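You operate a simulated robot arm through the tools that you are given. There is no shell and no other tool. Be economical: measure what you need, move in short steps, check, and stop when the job is done.

The job below is to be done with a simulated robot arm. You get a single attempt, and the scene is never put back.

## Task
Take the yellow foam pad and leave it on the dusting pad.

It is judged by the outcome, as a careful person would: the job done as asked, and still so three seconds after it is handed in. It fails if anything else is knocked over, pushed out of place, dropped, spilled or broken.

## Robot
A 7-joint arm with a two-finger parallel gripper, fixed in place. Base frame: the origin is at the foot of the arm, x ahead of it, y to its left, z up; the work surface is at about z = 0.85. Lengths are in m, angles in degrees, forces in N, time in s.
With the tool pointing down near the work surface it reaches from about 0.3 to 0.7 m from the base axis. Its first joint turns from -66.0 to 66.0 degrees. Payload 1.57 kg.
The tool frame sits at the grasp point between the pads (the TCP): z along the fingers, y along the line on which they close. The tips reach 0.03 m beyond it. The gripper opens to 0.11 m. The fingers are 0.024 m wide and 0.012 m thick; the gripper's body (0.048 by 0.112 m) begins 0.078 m behind the TCP.
Orientation is that of the tool frame in the base frame, as a unit quaternion [w, x, y, z]. With the fingers straight down and closing along the base's y, the tool's x points along the base's -x, its y along +y and its z along -z.

## Interface
- The arm moves only by the tool jog_arm. Its argument "commands" is a list of rows, each a list of 6 numbers: the shift along the tool's x, y, z in m, then the turn, a rotation vector about the tool's x, y, z in rad. In form: [[x, y, z, ax, ay, az], ...]. A call has 1 to 10 rows; each row shifts and turns the commanded pose from where the row before left it, along the tool's axes as they then stand. "gripper" is the finger opening in m, from 0 to 0.11, set as the call begins (left out, the last holds). Each row takes 0.2 s and may step no farther than 0.05 m and 8.6 degrees from the row before; otherwise, or with a gripper value out of range, the whole call is refused. A pose out of reach is approached as far as the arm can. The call stops where the force on the tool passes 40 N (or 10 N more than at its start, if that is more) or the arm is blocked; 0.2 s more then pass. The fingers move at their own pace (about 0.108 m/s each) and stop on an object; they squeeze with about 27 N. The grip force told is the motor's: it shows also when the fingers shut on nothing. Time passes only in rows, and 0.2 s behind the last, so rows that do not move let the fingers close. The reply holds the time, the measured pose of the TCP, the force on the tool along the base axes, the opening and the grip force, in the units named above and with some noise, and new pictures: "show" is both (left out), scene, wrist or none.
- Cameras (640 x 400 px; columns grow to the right, rows downward): "scene" is fixed at [0.1235, -0.363, 1.3994]; the picture's right is [0.98, -0.20, 0.00], its down [-0.10, -0.49, -0.86] and it looks along [0.17, 0.85, -0.50] (base axes); focal length 350 px, centre (320, 200). "wrist" rides on the gripper at [0.07, 0.016, -0.141] in the tool frame; the picture's right is [-0.23, 0.97, 0.00], its down [-0.85, -0.20, -0.48] and it looks along [-0.47, -0.11, 0.88] (tool axes); focal length 222 px, centre (320, 200). There is no depth. A picture from a camera that has moved, and an enlarged one, comes with that camera's place and axes in the base frame and with its lens. The place of the scene camera against the robot may be out by one fixed shift of up to 0.018 m in any direction.
- zoom(camera, box): a new picture of the part [left, top, right, bottom] of that camera's present view, enlarged. It takes no simulated time.
- job_done(): hands the job in; it is judged then, once.

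Work in short steps. Places have to be worked out from the pictures, the camera data and where the tool is seen: move nearer, look again, correct. Check each grasp and each placing, and mend what went wrong. You have 90 turns and 170 pictures in all, those below and enlarged ones among them. Open the gripper and draw the arm clear of the work before you hand the job in, unless the task says otherwise; then end with one line.

The tools are called after "Request:" as a command line: name --pt "numbers of a row" for each row, then --argument value for the rest, lists and objects as JSON in quotes. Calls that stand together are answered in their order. jog_arm: Moves the arm, as the interface text tells. Its arguments: {"type":"object","properties":{"commands":{"type":"array"},"gripper":{"type":"number"},"show":{"type":"string","enum":["both","scene","wrist","none"]}},"required":["commands"]} The other tools are called the same way: zoom (camera, box) takes an enlarged picture of a part of a camera's view; job_done () hands the job in.

At the start:

```text
t: 0.0
eef_pos: [0.265, 0.3339, 1.126]
orientation: [0.0, 0.0, 1.0, -0.001]
wrist_force: [-0.3, 0.5, -0.2]
width: 0.1101
grip_force: 0.0
```

scene: 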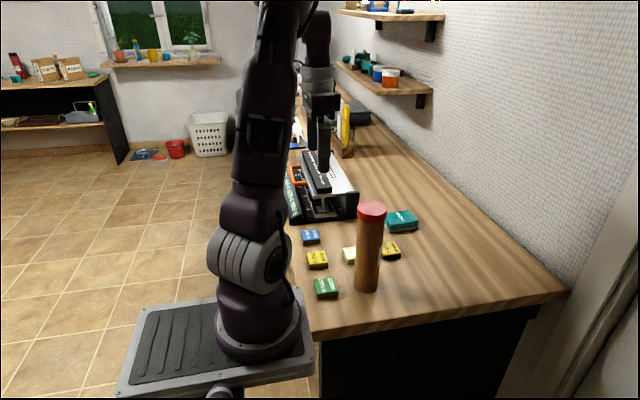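
wrist: 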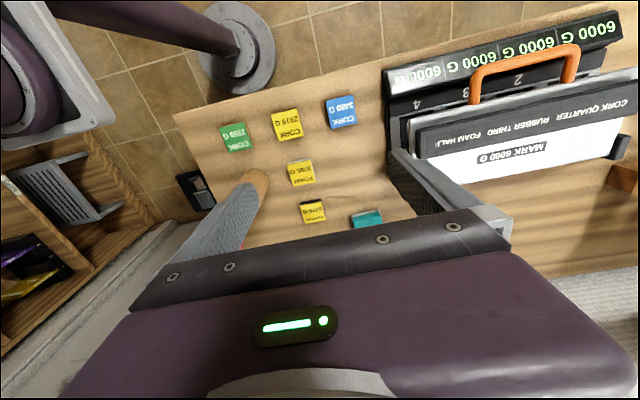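

I'll look closer at the small blocks and the surroundings to identify the foam pad and the dusting pad.

Request:
zoom --camera "wrist" --box '[200, 80, 440, 230]'

Request:
zoom --camera "scene" --box '[270, 180, 450, 310]'

Request:
zoom --camera "scene" --box '[270, 80, 400, 220]'

Request:
zoom --camera "wrist" --box '[380, 0, 640, 170]'

```text
2.67 times, centred on (320, 155) of wrist
camera zoom: at [0.1948, 0.3509, 1.2668], right [0.23, 0.97, 0.0], down [0.85, -0.2, 0.48], along [0.47, -0.11, -0.88], focal length 592 px, centre (320, 320)
```

zoom: 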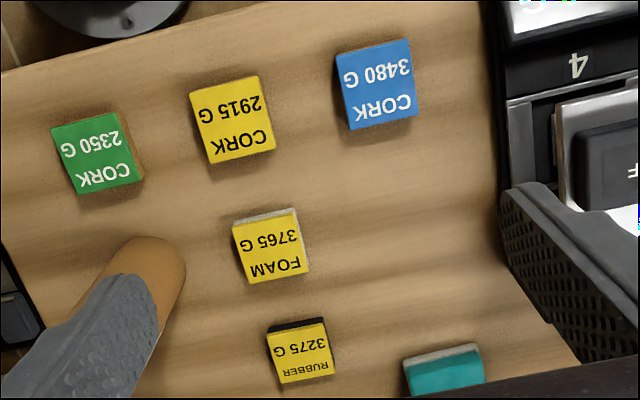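

```text
3.08 times, centred on (360, 245) of scene
camera zoom: at [0.1235, -0.363, 1.3994], right [0.98, -0.2, 0.0], down [-0.1, -0.49, -0.86], along [0.17, 0.85, -0.5], focal length 1077 px, centre (197, 62)
```

zoom: 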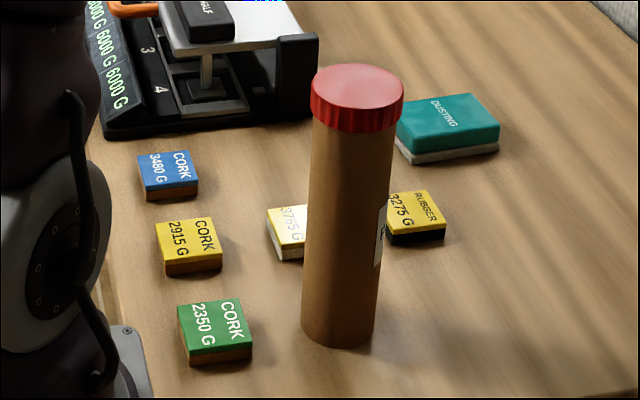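

```text
2.86 times, centred on (335, 150) of scene
camera zoom: at [0.1235, -0.363, 1.3994], right [0.98, -0.2, 0.0], down [-0.1, -0.49, -0.86], along [0.17, 0.85, -0.5], focal length 1000 px, centre (277, 343)
```

zoom: 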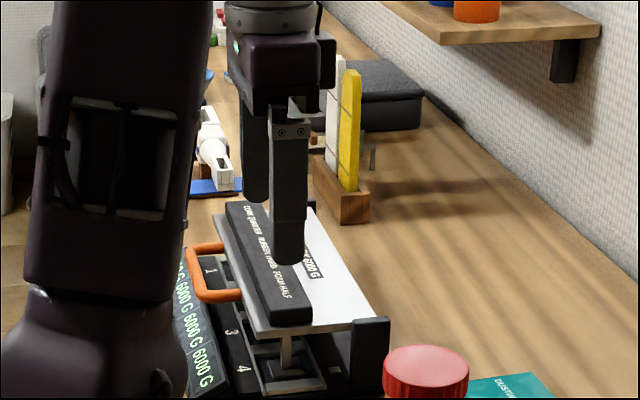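

```text
2.35 times, centred on (510, 85) of wrist
camera zoom: at [0.1948, 0.3509, 1.2668], right [0.23, 0.97, 0.0], down [0.85, -0.2, 0.48], along [0.47, -0.11, -0.88], focal length 523 px, centre (-127, 471)
```

zoom: 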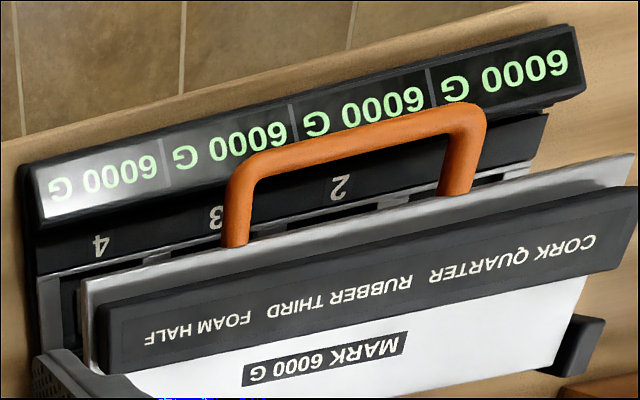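

Foam pad (yellow, "FOAM") is around (0.34, 0.28). The dusting pad (teal) is around (0.47, 0.39), and a tall tube stands near (0.335, 0.19). I'll turn the tool by about 85° at this safe height so the fingers close along x, away from the tube.

Request:
jog_arm --pt "0 0 0 0 0 0.149" --pt "0 0 0 0 0 0.149" --pt "0 0 0 0 0 0.149" --pt "0 0 0 0 0 0.149" --pt "0 0 0 0 0 0.149" --pt "0 0 0 0 0 0.149" --pt "0 0 0 0 0 0.149" --pt "0 0 0 0 0 0.149" --pt "0 0 0 0 0 0.149" --pt "0 0 0 0 0 0.149"

```text
t: 2.2
eef_pos: [0.2656, 0.3353, 1.1257]
orientation: [0.0, 0.679, 0.734, -0.001]
wrist_force: [-0.3, 0.6, -0.7]
width: 0.1102
grip_force: 0.1
camera wrist: at [0.2753, 0.4056, 1.2667], right [0.99, -0.15, 0.0], down [-0.13, -0.87, 0.48], along [-0.07, -0.47, -0.88], focal length 222 px, centre (320, 200)
```

scene: 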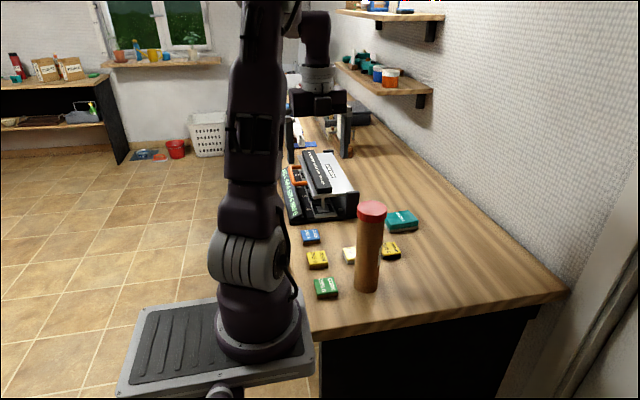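
wrist: 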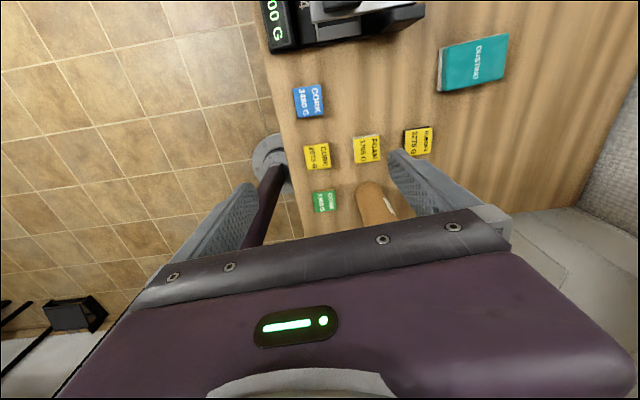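

The turn worked, and the pad reads about (0.343, 0.284). I'll move over it at height and look again.

Request:
jog_arm --pt "-0.02 0.024 0 0 0 0" --pt "-0.02 0.024 0 0 0 0" --pt "-0.018 0.025 0 0 0 0" --pt "0 0 0.02 0 0 0" --gripper 0.08

Request:
zoom --camera "wrist" --box '[220, 60, 460, 210]'

```text
t: 3.2
eef_pos: [0.3424, 0.2836, 1.1049]
orientation: [-0.001, 0.678, 0.735, 0.001]
wrist_force: [0.6, 1.4, 0.3]
width: 0.0801
grip_force: 0.1
camera wrist: at [0.3527, 0.3541, 1.2472], right [0.99, -0.15, 0.0], down [-0.13, -0.87, 0.48], along [-0.07, -0.47, -0.88], focal length 222 px, centre (320, 200)
```

scene: 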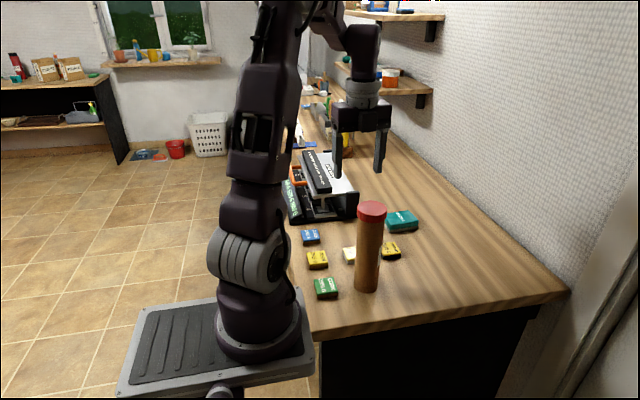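
wrist: 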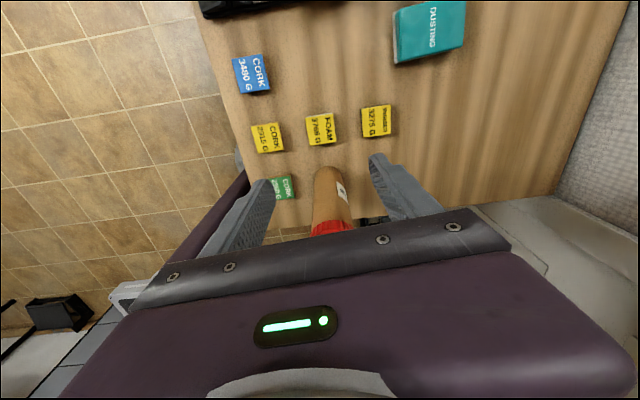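

```text
2.67 times, centred on (340, 135) of wrist
camera zoom: at [0.3527, 0.3541, 1.2472], right [0.99, -0.15, 0.0], down [-0.13, -0.87, 0.48], along [-0.07, -0.47, -0.88], focal length 592 px, centre (267, 373)
```

zoom: 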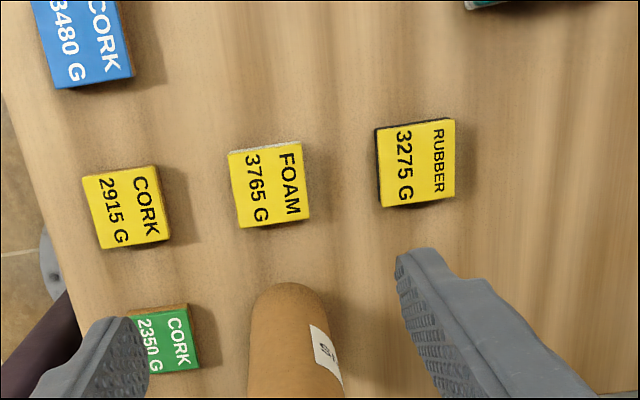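

The pad's centre is about (0.3436, 0.282), 44 mm across and turned about -2.5°. I'll align the tool with it and come down partway, then check clearance to the tube and the neighbouring pads.

Request:
jog_arm --pt "0 0 0 0 0 0.12" --pt "-0.002 0.001 0.04 0 0 0" --pt "0 0 0.04 0 0 0" --pt "0 0 0.04 0 0 0" --pt "0 0 0.035 0 0 0" --pt "0 0 0 0 0 0"

Request:
zoom --camera "wrist" --box '[200, 60, 520, 260]'

Request:
zoom --camera "scene" --box '[280, 130, 460, 300]'

```text
t: 4.6
eef_pos: [0.3451, 0.2802, 0.9496]
orientation: [0.0, 0.722, 0.692, 0.0]
wrist_force: [-0.1, -0.1, -0.3]
width: 0.08
grip_force: 0.1
camera wrist: at [0.3622, 0.35, 1.0916], right [0.96, -0.27, 0.0], down [-0.23, -0.85, 0.48], along [-0.13, -0.46, -0.88], focal length 222 px, centre (320, 200)
```

scene: 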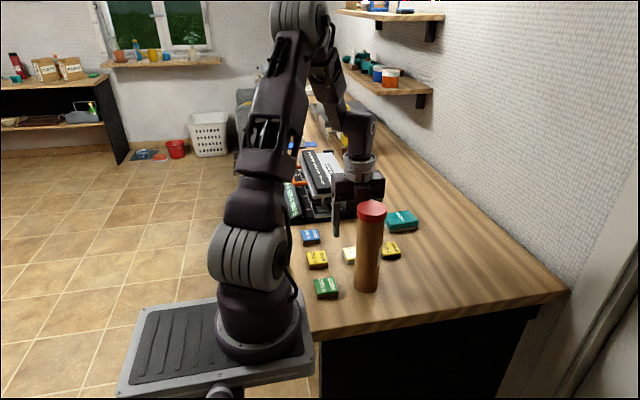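
wrist: 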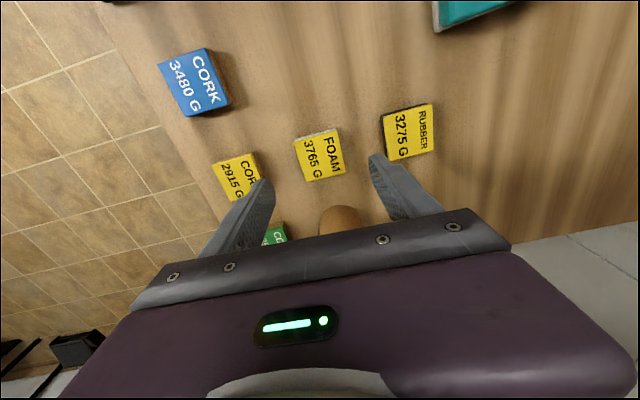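

```text
2.00 times, centred on (360, 160) of wrist
camera zoom: at [0.3622, 0.35, 1.0916], right [0.96, -0.27, 0.0], down [-0.23, -0.85, 0.48], along [-0.13, -0.46, -0.88], focal length 444 px, centre (240, 280)
```

zoom: 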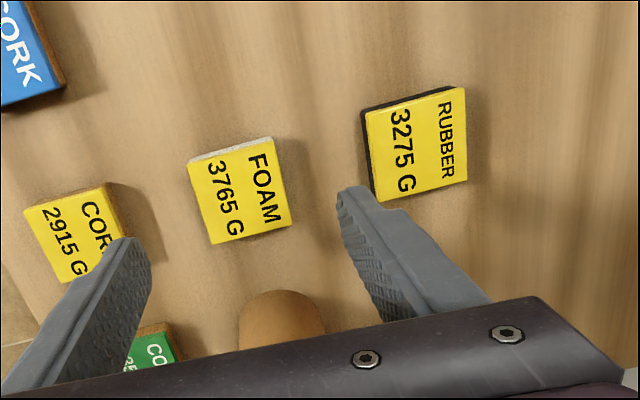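

```text
2.35 times, centred on (370, 215) of scene
camera zoom: at [0.1235, -0.363, 1.3994], right [0.98, -0.2, 0.0], down [-0.1, -0.49, -0.86], along [0.17, 0.85, -0.5], focal length 823 px, centre (202, 165)
```

zoom: 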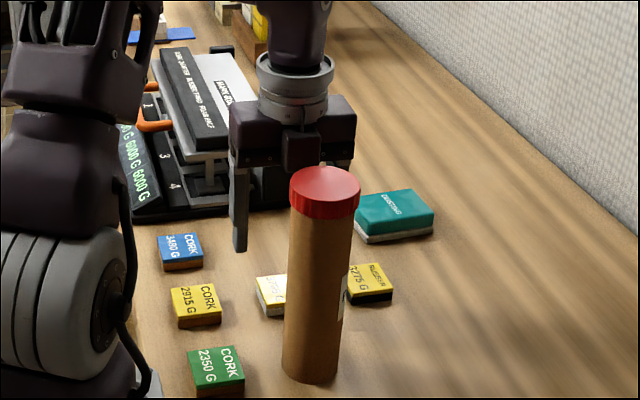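

The pad's centre is confirmed at (0.343, 0.282), and the tube's near edge is at y≈0.21, so clearance is fine. I'll narrow the opening to 0.066 and lower around the pad.

Request:
jog_arm --pt "0.002 -0.002 0 0 0 0" --pt "0 0 0.02 0 0 0" --pt "0 0 0.02 0 0 0" --pt "0 0 0.015 0 0 0" --pt "0 0 0.007 0 0 0" --pt "0 0 0 0 0 0" --gripper 0.066

Request:
zoom --camera "wrist" --box '[200, 60, 520, 260]'

Request:
zoom --camera "scene" --box '[280, 130, 460, 300]'

```text
t: 6.0
eef_pos: [0.3416, 0.2819, 0.8871]
orientation: [0.0, 0.721, 0.693, 0.0]
wrist_force: [-0.4, 1.1, -1.2]
width: 0.0661
grip_force: 0.0
camera wrist: at [0.3606, 0.3518, 1.0294], right [0.96, -0.27, 0.0], down [-0.23, -0.85, 0.48], along [-0.13, -0.46, -0.88], focal length 222 px, centre (320, 200)
```

scene: 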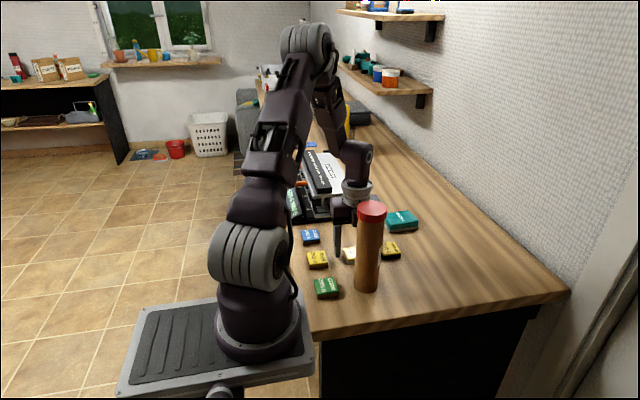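
wrist: 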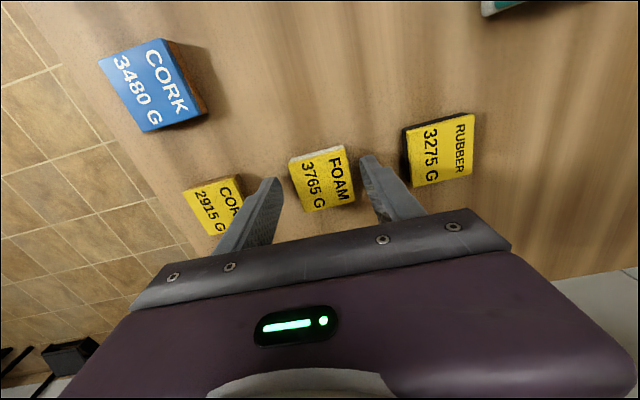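

```text
2.00 times, centred on (360, 160) of wrist
camera zoom: at [0.3606, 0.3518, 1.0294], right [0.96, -0.27, 0.0], down [-0.23, -0.85, 0.48], along [-0.13, -0.46, -0.88], focal length 444 px, centre (240, 280)
```

zoom: 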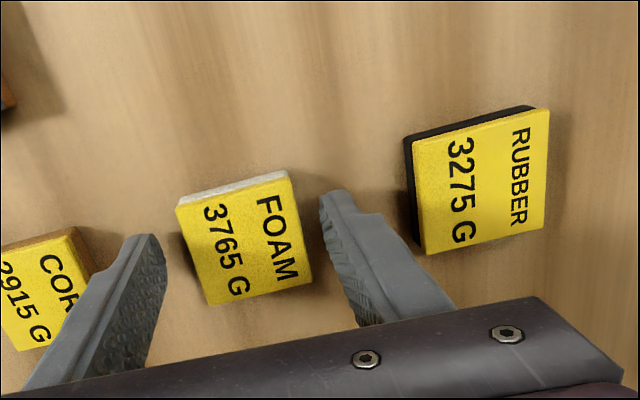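

```text
2.35 times, centred on (370, 215) of scene
camera zoom: at [0.1235, -0.363, 1.3994], right [0.98, -0.2, 0.0], down [-0.1, -0.49, -0.86], along [0.17, 0.85, -0.5], focal length 823 px, centre (202, 165)
```

zoom: 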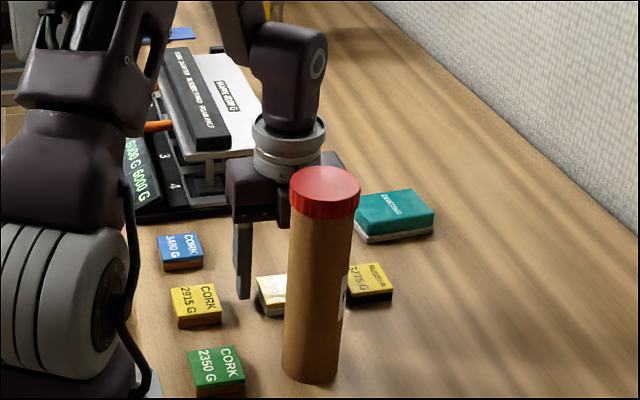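

The fingers straddle the pad and are aligned with it. I'll make a 2 mm correction and then close.

Request:
jog_arm --pt "0.002 0.002 0.002 0 0 0" --pt "0 0 0 0 0 0" --show "none"

Request:
jog_arm --pt "0 0 0 0 0 0" --pt "0 0 0 0 0 0" --pt "0 0 0 0 0 0" --gripper 0.03

```text
t: 6.6
eef_pos: [0.3447, 0.2843, 0.8864]
orientation: [0.0, 0.721, 0.693, 0.0]
wrist_force: [0.5, -0.1, 0.3]
width: 0.0659
grip_force: 0.1
```

```text
t: 7.4
eef_pos: [0.3445, 0.2834, 0.8861]
orientation: [-0.001, 0.721, 0.693, 0.0]
wrist_force: [0.4, 0.6, 1.2]
width: 0.0445
grip_force: 27.1
camera wrist: at [0.3626, 0.3536, 1.0278], right [0.96, -0.27, 0.0], down [-0.23, -0.85, 0.48], along [-0.13, -0.46, -0.88], focal length 222 px, centre (320, 200)
```

scene: 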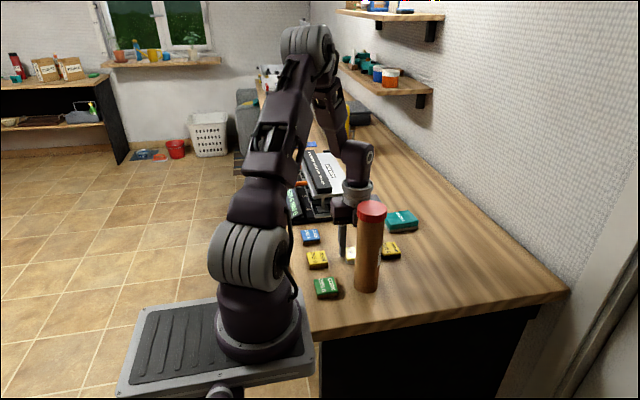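
wrist: 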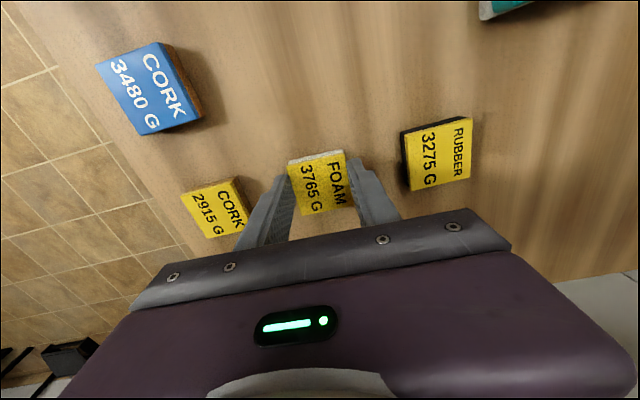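

The pad is gripped (44.5 mm wide, 27 N). I'll lift it straight up.

Request:
jog_arm --pt "0 0 -0.02 0 0 0" --pt "0 0 -0.03 0 0 0" --pt "0 0 -0.04 0 0 0" --pt "0 0 -0.03 0 0 0" --pt "0 0 0 0 0 0"

Request:
zoom --camera "wrist" --box '[200, 0, 520, 200]'

Request:
zoom --camera "scene" --box '[280, 130, 460, 300]'

```text
t: 8.6
eef_pos: [0.3447, 0.284, 1.0071]
orientation: [0.001, 0.721, 0.693, 0.0]
wrist_force: [-0.8, 0.1, 0.3]
width: 0.0449
grip_force: 27.1
camera wrist: at [0.3623, 0.3546, 1.1481], right [0.96, -0.27, 0.0], down [-0.23, -0.85, 0.48], along [-0.13, -0.46, -0.88], focal length 222 px, centre (320, 200)
```

scene: 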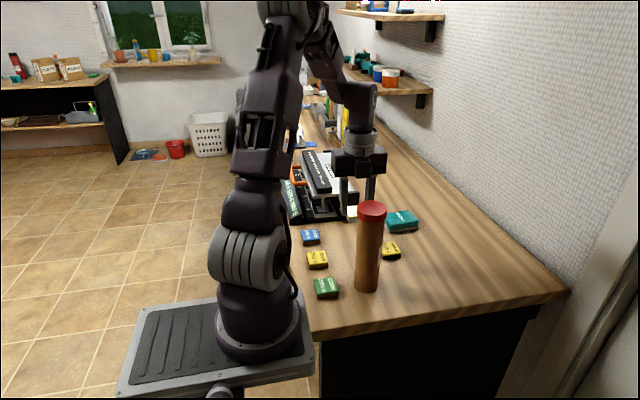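
wrist: 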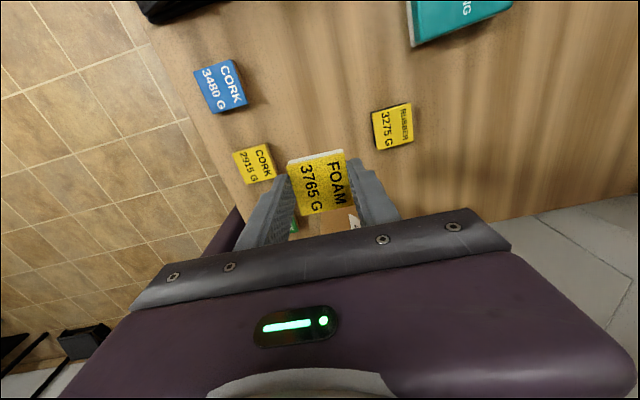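

```text
2.00 times, centred on (360, 100) of wrist
camera zoom: at [0.3623, 0.3546, 1.1481], right [0.96, -0.27, 0.0], down [-0.23, -0.85, 0.48], along [-0.13, -0.46, -0.88], focal length 444 px, centre (240, 400)
```

zoom: 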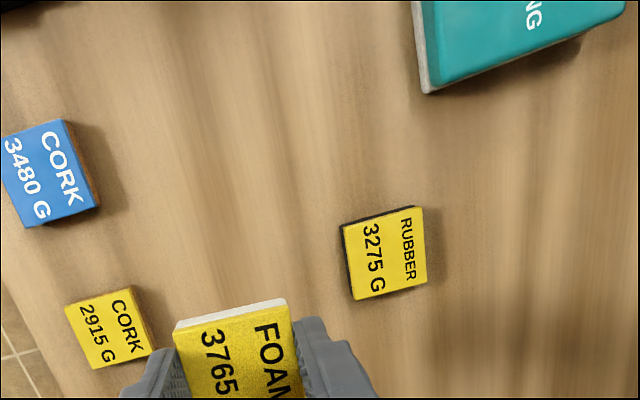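

```text
2.35 times, centred on (370, 215) of scene
camera zoom: at [0.1235, -0.363, 1.3994], right [0.98, -0.2, 0.0], down [-0.1, -0.49, -0.86], along [0.17, 0.85, -0.5], focal length 823 px, centre (202, 165)
```

zoom: 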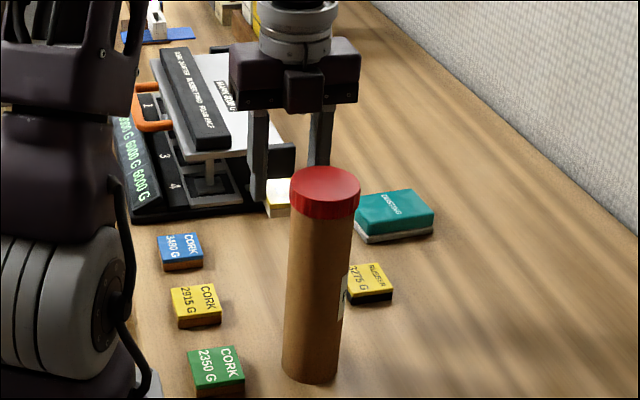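

The pad is held cleanly and nothing else moved. The dusting pad's centre is around (0.505, 0.39), so I'll carry the foam towards it at this height and then re-measure.

Request:
jog_arm --pt "0.016 0.035 0 0 0 0" --pt "0.016 0.035 0 0 0 0" --pt "0.016 0.035 0 0 0 0" --pt "0.016 0.03 0 0 0 0" --pt "0.008 0.02 0 0 0 0" --pt "0 0 0 0 0 0"

Request:
zoom --camera "wrist" --box '[200, 60, 520, 260]'

Request:
zoom --camera "scene" --box '[300, 130, 480, 300]'

```text
t: 10.0
eef_pos: [0.5013, 0.3507, 1.0062]
orientation: [0.0, 0.722, 0.692, 0.0]
wrist_force: [-0.6, 0.9, -0.5]
width: 0.045
grip_force: 27.0
camera wrist: at [0.5201, 0.4207, 1.1474], right [0.96, -0.27, 0.0], down [-0.23, -0.85, 0.48], along [-0.13, -0.46, -0.88], focal length 222 px, centre (320, 200)
```

scene: 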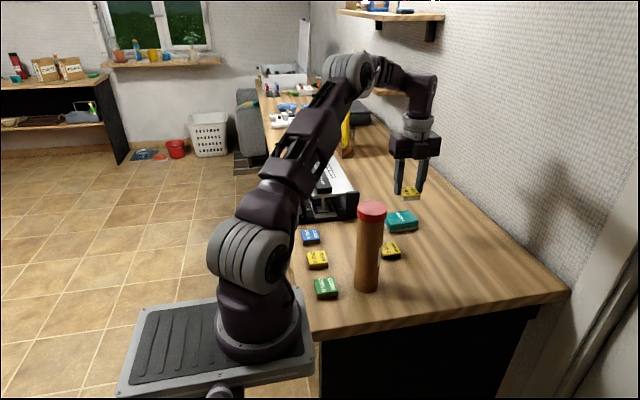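
wrist: 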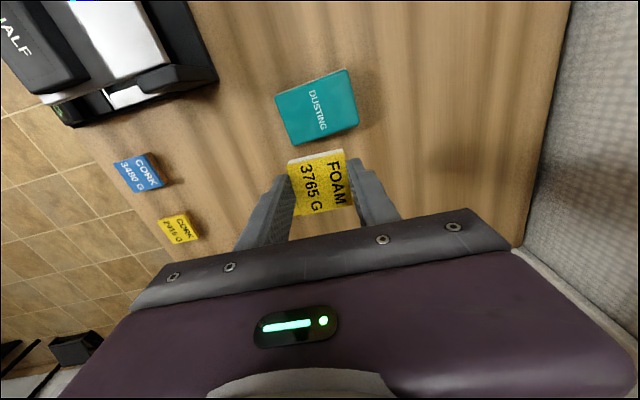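

```text
2.00 times, centred on (360, 160) of wrist
camera zoom: at [0.5201, 0.4207, 1.1474], right [0.96, -0.27, 0.0], down [-0.23, -0.85, 0.48], along [-0.13, -0.46, -0.88], focal length 444 px, centre (240, 280)
```

zoom: 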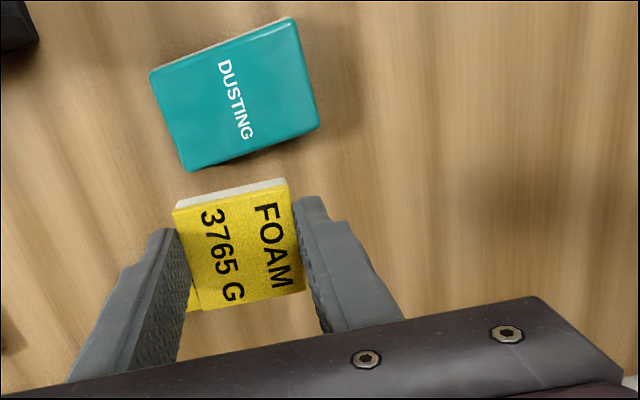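

```text
2.35 times, centred on (390, 215) of scene
camera zoom: at [0.1235, -0.363, 1.3994], right [0.98, -0.2, 0.0], down [-0.1, -0.49, -0.86], along [0.17, 0.85, -0.5], focal length 823 px, centre (155, 165)
```

zoom: 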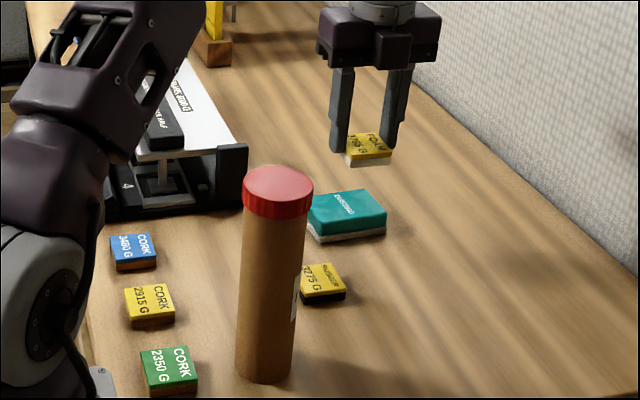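

The dusting pad's centre is (0.508, 0.392), about 83×59 mm and turned about +3°. I'll move above it with a small turn to match, and lower to about 0.935.

Request:
jog_arm --pt "0 0 0 0 0 -0.095" --pt "0.02 0.0045 0 0 0 0" --pt "0.02 0.0043 0 0 0 0" --pt "0 0 0.03 0 0 0" --pt "0 0 0.03 0 0 0" --pt "0 0 0.01 0 0 0" --pt "0 0 0 0 0 0"

Request:
zoom --camera "wrist" --box '[200, 60, 520, 260]'

Request:
zoom --camera "scene" --box '[360, 160, 460, 260]'

```text
t: 11.6
eef_pos: [0.5079, 0.3903, 0.9373]
orientation: [0.0, 0.687, 0.727, 0.0]
wrist_force: [-1.0, 0.0, 0.2]
width: 0.045
grip_force: 27.2
camera wrist: at [0.5195, 0.4614, 1.0779], right [0.98, -0.17, 0.0], down [-0.15, -0.87, 0.48], along [-0.08, -0.47, -0.88], focal length 222 px, centre (320, 200)
```

scene: 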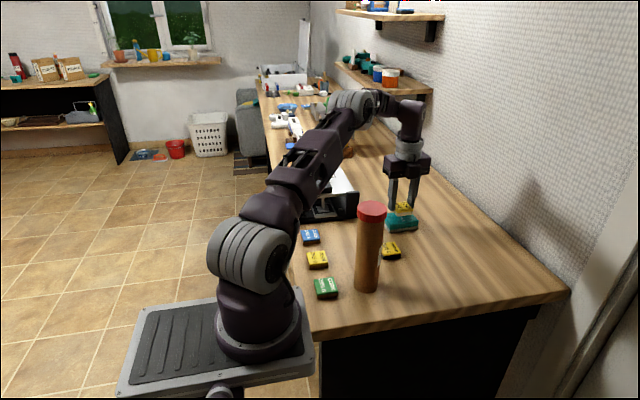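
wrist: 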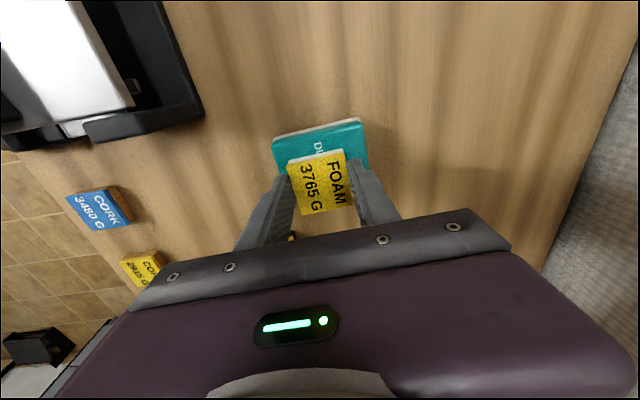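

```text
2.00 times, centred on (360, 160) of wrist
camera zoom: at [0.5195, 0.4614, 1.0779], right [0.98, -0.17, 0.0], down [-0.15, -0.87, 0.48], along [-0.08, -0.47, -0.88], focal length 444 px, centre (240, 280)
```

zoom: 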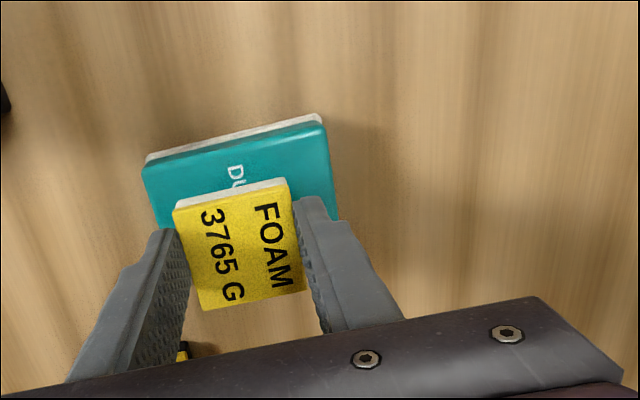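

```text
4.00 times, centred on (410, 210) of scene
camera zoom: at [0.1235, -0.363, 1.3994], right [0.98, -0.2, 0.0], down [-0.1, -0.49, -0.86], along [0.17, 0.85, -0.5], focal length 1400 px, centre (-40, 160)
```

zoom: 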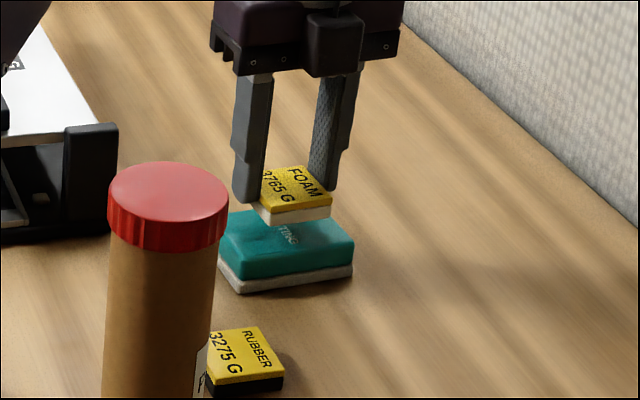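

The foam is centred over the dusting pad with about 2 cm to go. I'll lower gently in small steps and watch the force.

Request:
jog_arm --pt "0 0 0.006 0 0 0" --pt "0 0 0.005 0 0 0" --pt "0 0 0.003 0 0 0" --pt "0 0 0 0 0 0" --show "none"

Request:
zoom --camera "scene" --box '[370, 180, 440, 240]'

```text
t: 12.6
eef_pos: [0.508, 0.3906, 0.9231]
orientation: [0.001, 0.687, 0.726, 0.0]
wrist_force: [0.3, 0.1, -0.5]
width: 0.0448
grip_force: 26.4
```

```text
6.67 times, centred on (405, 210) of scene
camera zoom: at [0.1235, -0.363, 1.3994], right [0.98, -0.2, 0.0], down [-0.1, -0.49, -0.86], along [0.17, 0.85, -0.5], focal length 2333 px, centre (-247, 133)
```

zoom: 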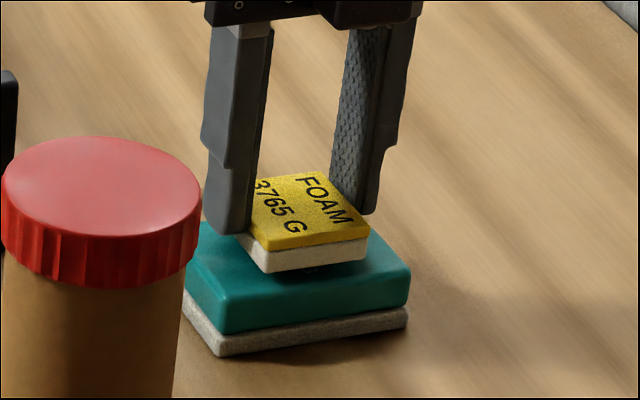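

There's no contact yet and a small gap remains. I'll go down in 2 mm steps.

Request:
jog_arm --pt "0 0 0.002 0 0 0" --pt "0 0 0.002 0 0 0" --pt "0 0 0 0 0 0" --show "none"

Request:
zoom --camera "scene" --box '[370, 180, 440, 240]'

```text
t: 13.4
eef_pos: [0.5086, 0.3901, 0.9183]
orientation: [-0.001, 0.687, 0.727, 0.0]
wrist_force: [-0.7, -0.1, 0.5]
width: 0.0448
grip_force: 27.5
```

```text
6.67 times, centred on (405, 210) of scene
camera zoom: at [0.1235, -0.363, 1.3994], right [0.98, -0.2, 0.0], down [-0.1, -0.49, -0.86], along [0.17, 0.85, -0.5], focal length 2333 px, centre (-247, 133)
```

zoom: 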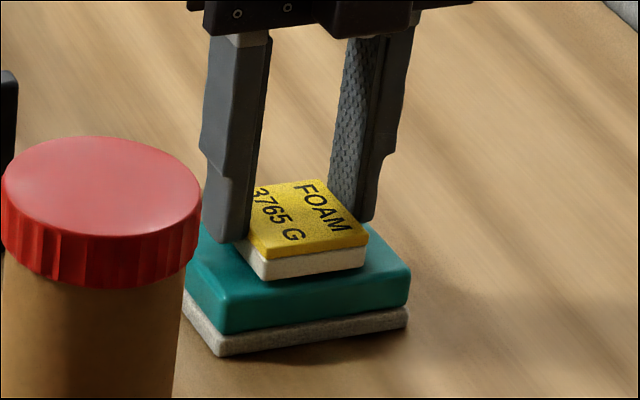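

It's nearly touching, so another 2–3 mm in 1 mm steps.

Request:
jog_arm --pt "0 0 0.001 0 0 0" --pt "0 0 0.001 0 0 0" --pt "0 0 0 0 0 0" --show "none"

Request:
zoom --camera "scene" --box '[370, 180, 440, 240]'

```text
t: 14.2
eef_pos: [0.5078, 0.3908, 0.9168]
orientation: [-0.001, 0.687, 0.726, 0.001]
wrist_force: [0.3, -0.4, 0.9]
width: 0.0443
grip_force: 27.3
```

```text
6.67 times, centred on (405, 210) of scene
camera zoom: at [0.1235, -0.363, 1.3994], right [0.98, -0.2, 0.0], down [-0.1, -0.49, -0.86], along [0.17, 0.85, -0.5], focal length 2333 px, centre (-247, 133)
```

zoom: 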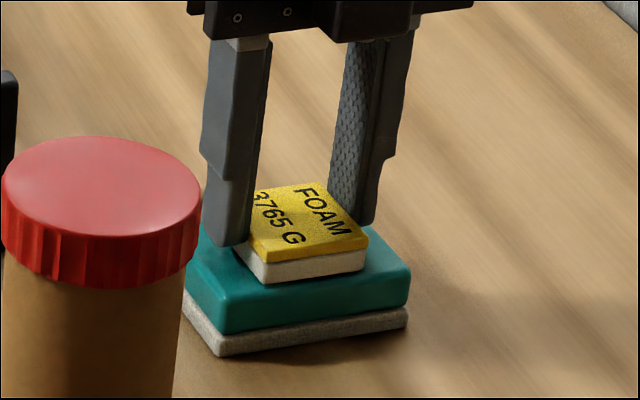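

Almost there: I'll continue in 1 mm steps until the force reading shows contact.

Request:
jog_arm --pt "0 0 0.001 0 0 0" --pt "0 0 0.001 0 0 0" --pt "0 0 0 0 0 0" --show "none"

Request:
zoom --camera "scene" --box '[370, 180, 440, 240]'

```text
t: 15.0
eef_pos: [0.508, 0.3907, 0.9165]
orientation: [0.0, 0.687, 0.727, 0.001]
wrist_force: [-1.3, -0.3, 13.1]
width: 0.0448
grip_force: 27.0
```

```text
6.67 times, centred on (405, 210) of scene
camera zoom: at [0.1233, -0.3632, 1.3994], right [0.98, -0.2, 0.0], down [-0.1, -0.49, -0.86], along [0.17, 0.85, -0.5], focal length 2333 px, centre (-247, 133)
```

zoom: 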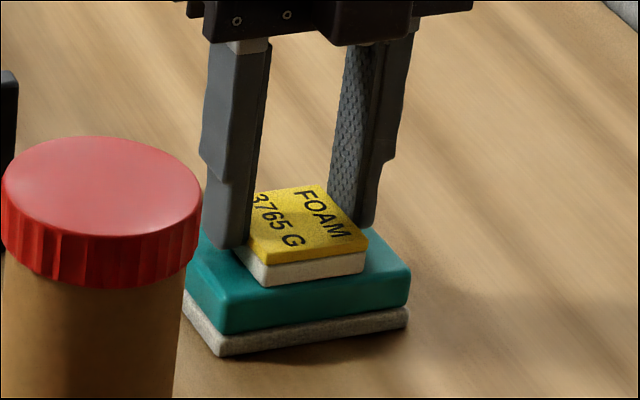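

Contact shows at 13 N. I'll ease up 1 mm to relieve the push and then open the fingers.

Request:
jog_arm --pt "0 0 -0.001 0 0 0" --pt "0 0 0 0 0 0" --show "none"

Request:
jog_arm --pt "0 0 0 0 0 0" --pt "0 0 0 0 0 0" --pt "0 0 0 0 0 0" --gripper 0.07

```text
t: 15.6
eef_pos: [0.5078, 0.3901, 0.9168]
orientation: [0.0, 0.687, 0.727, 0.0]
wrist_force: [2.7, 2.3, 7.2]
width: 0.0449
grip_force: 27.6
```

```text
t: 16.4
eef_pos: [0.5076, 0.3911, 0.9156]
orientation: [0.0, 0.687, 0.727, 0.0]
wrist_force: [0.5, 0.3, -0.4]
width: 0.0701
grip_force: 0.0
camera wrist: at [0.5196, 0.4613, 1.0568], right [0.98, -0.17, 0.0], down [-0.15, -0.87, 0.48], along [-0.08, -0.47, -0.88], focal length 222 px, centre (320, 200)
```

scene: 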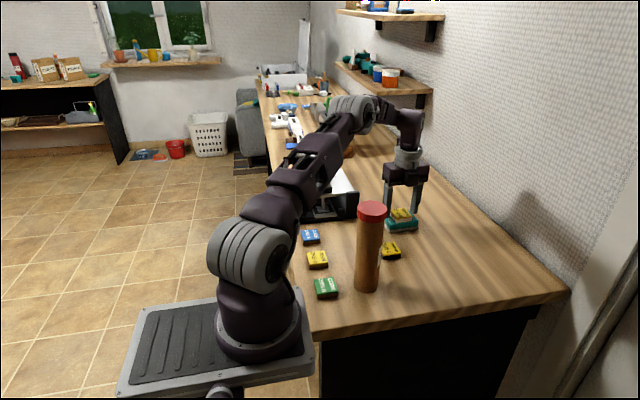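
wrist: 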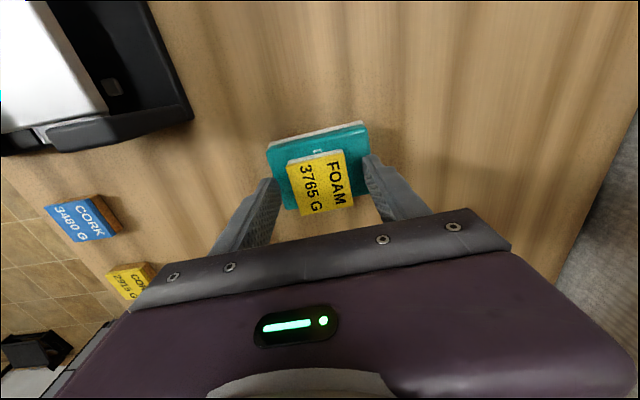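

The pad is released and resting on the dusting pad. I'll draw straight up and clear.

Request:
jog_arm --pt "0 0 -0.02 0 0 0" --pt "0 0 -0.04 0 0 0" --pt "0 0 -0.04 0 0 0" --pt "0 0 -0.04 0 0 0" --pt "0 0 -0.04 0 0 0" --pt "0 0 0 0 0 0"

Request:
zoom --camera "scene" --box '[290, 150, 460, 310]'

```text
t: 17.8
eef_pos: [0.5076, 0.3904, 1.0667]
orientation: [0.0, 0.687, 0.726, 0.001]
wrist_force: [-0.1, -0.6, -0.1]
width: 0.0698
grip_force: 0.0
out of reach, approached as far as the arm can: row 5
camera wrist: at [0.5192, 0.4613, 1.2079], right [0.98, -0.17, 0.0], down [-0.15, -0.87, 0.48], along [-0.08, -0.47, -0.88], focal length 222 px, centre (320, 200)
```

scene: 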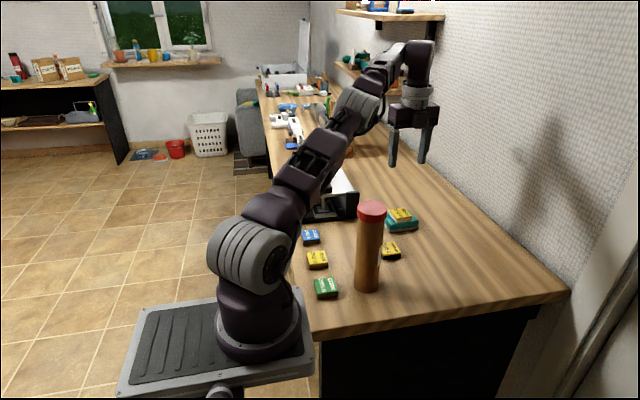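
wrist: 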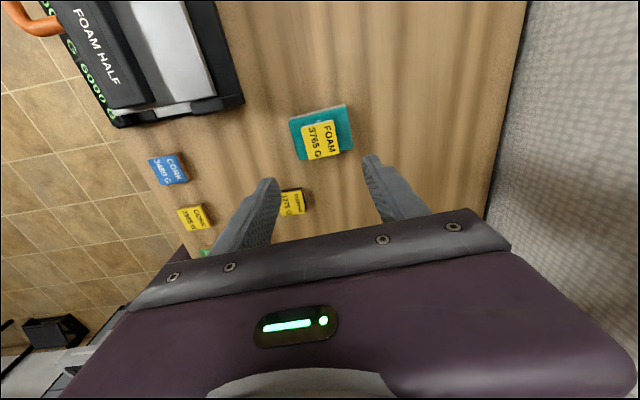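

```text
2.50 times, centred on (375, 230) of scene
camera zoom: at [0.1235, -0.363, 1.3994], right [0.98, -0.2, 0.0], down [-0.1, -0.49, -0.86], along [0.17, 0.85, -0.5], focal length 875 px, centre (182, 125)
```

zoom: 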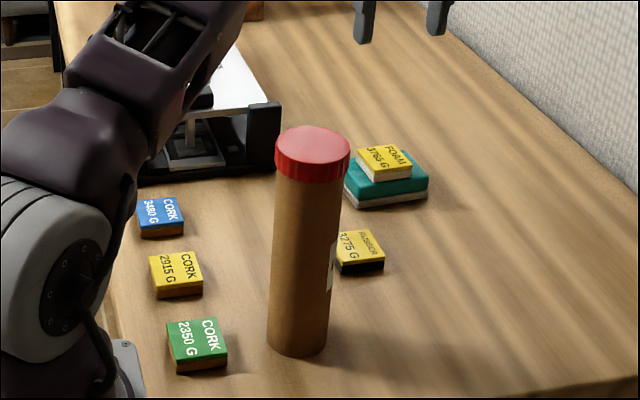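

The foam pad rests flat on the dusting pad, nothing else has moved, and the arm is clear, so I'm handing the job in.

Request:
job_done

```text
The job is handed in.
```

The yellow foam pad is resting flat on the dusting pad, nothing else was moved, and the gripper is open and clear of the work.
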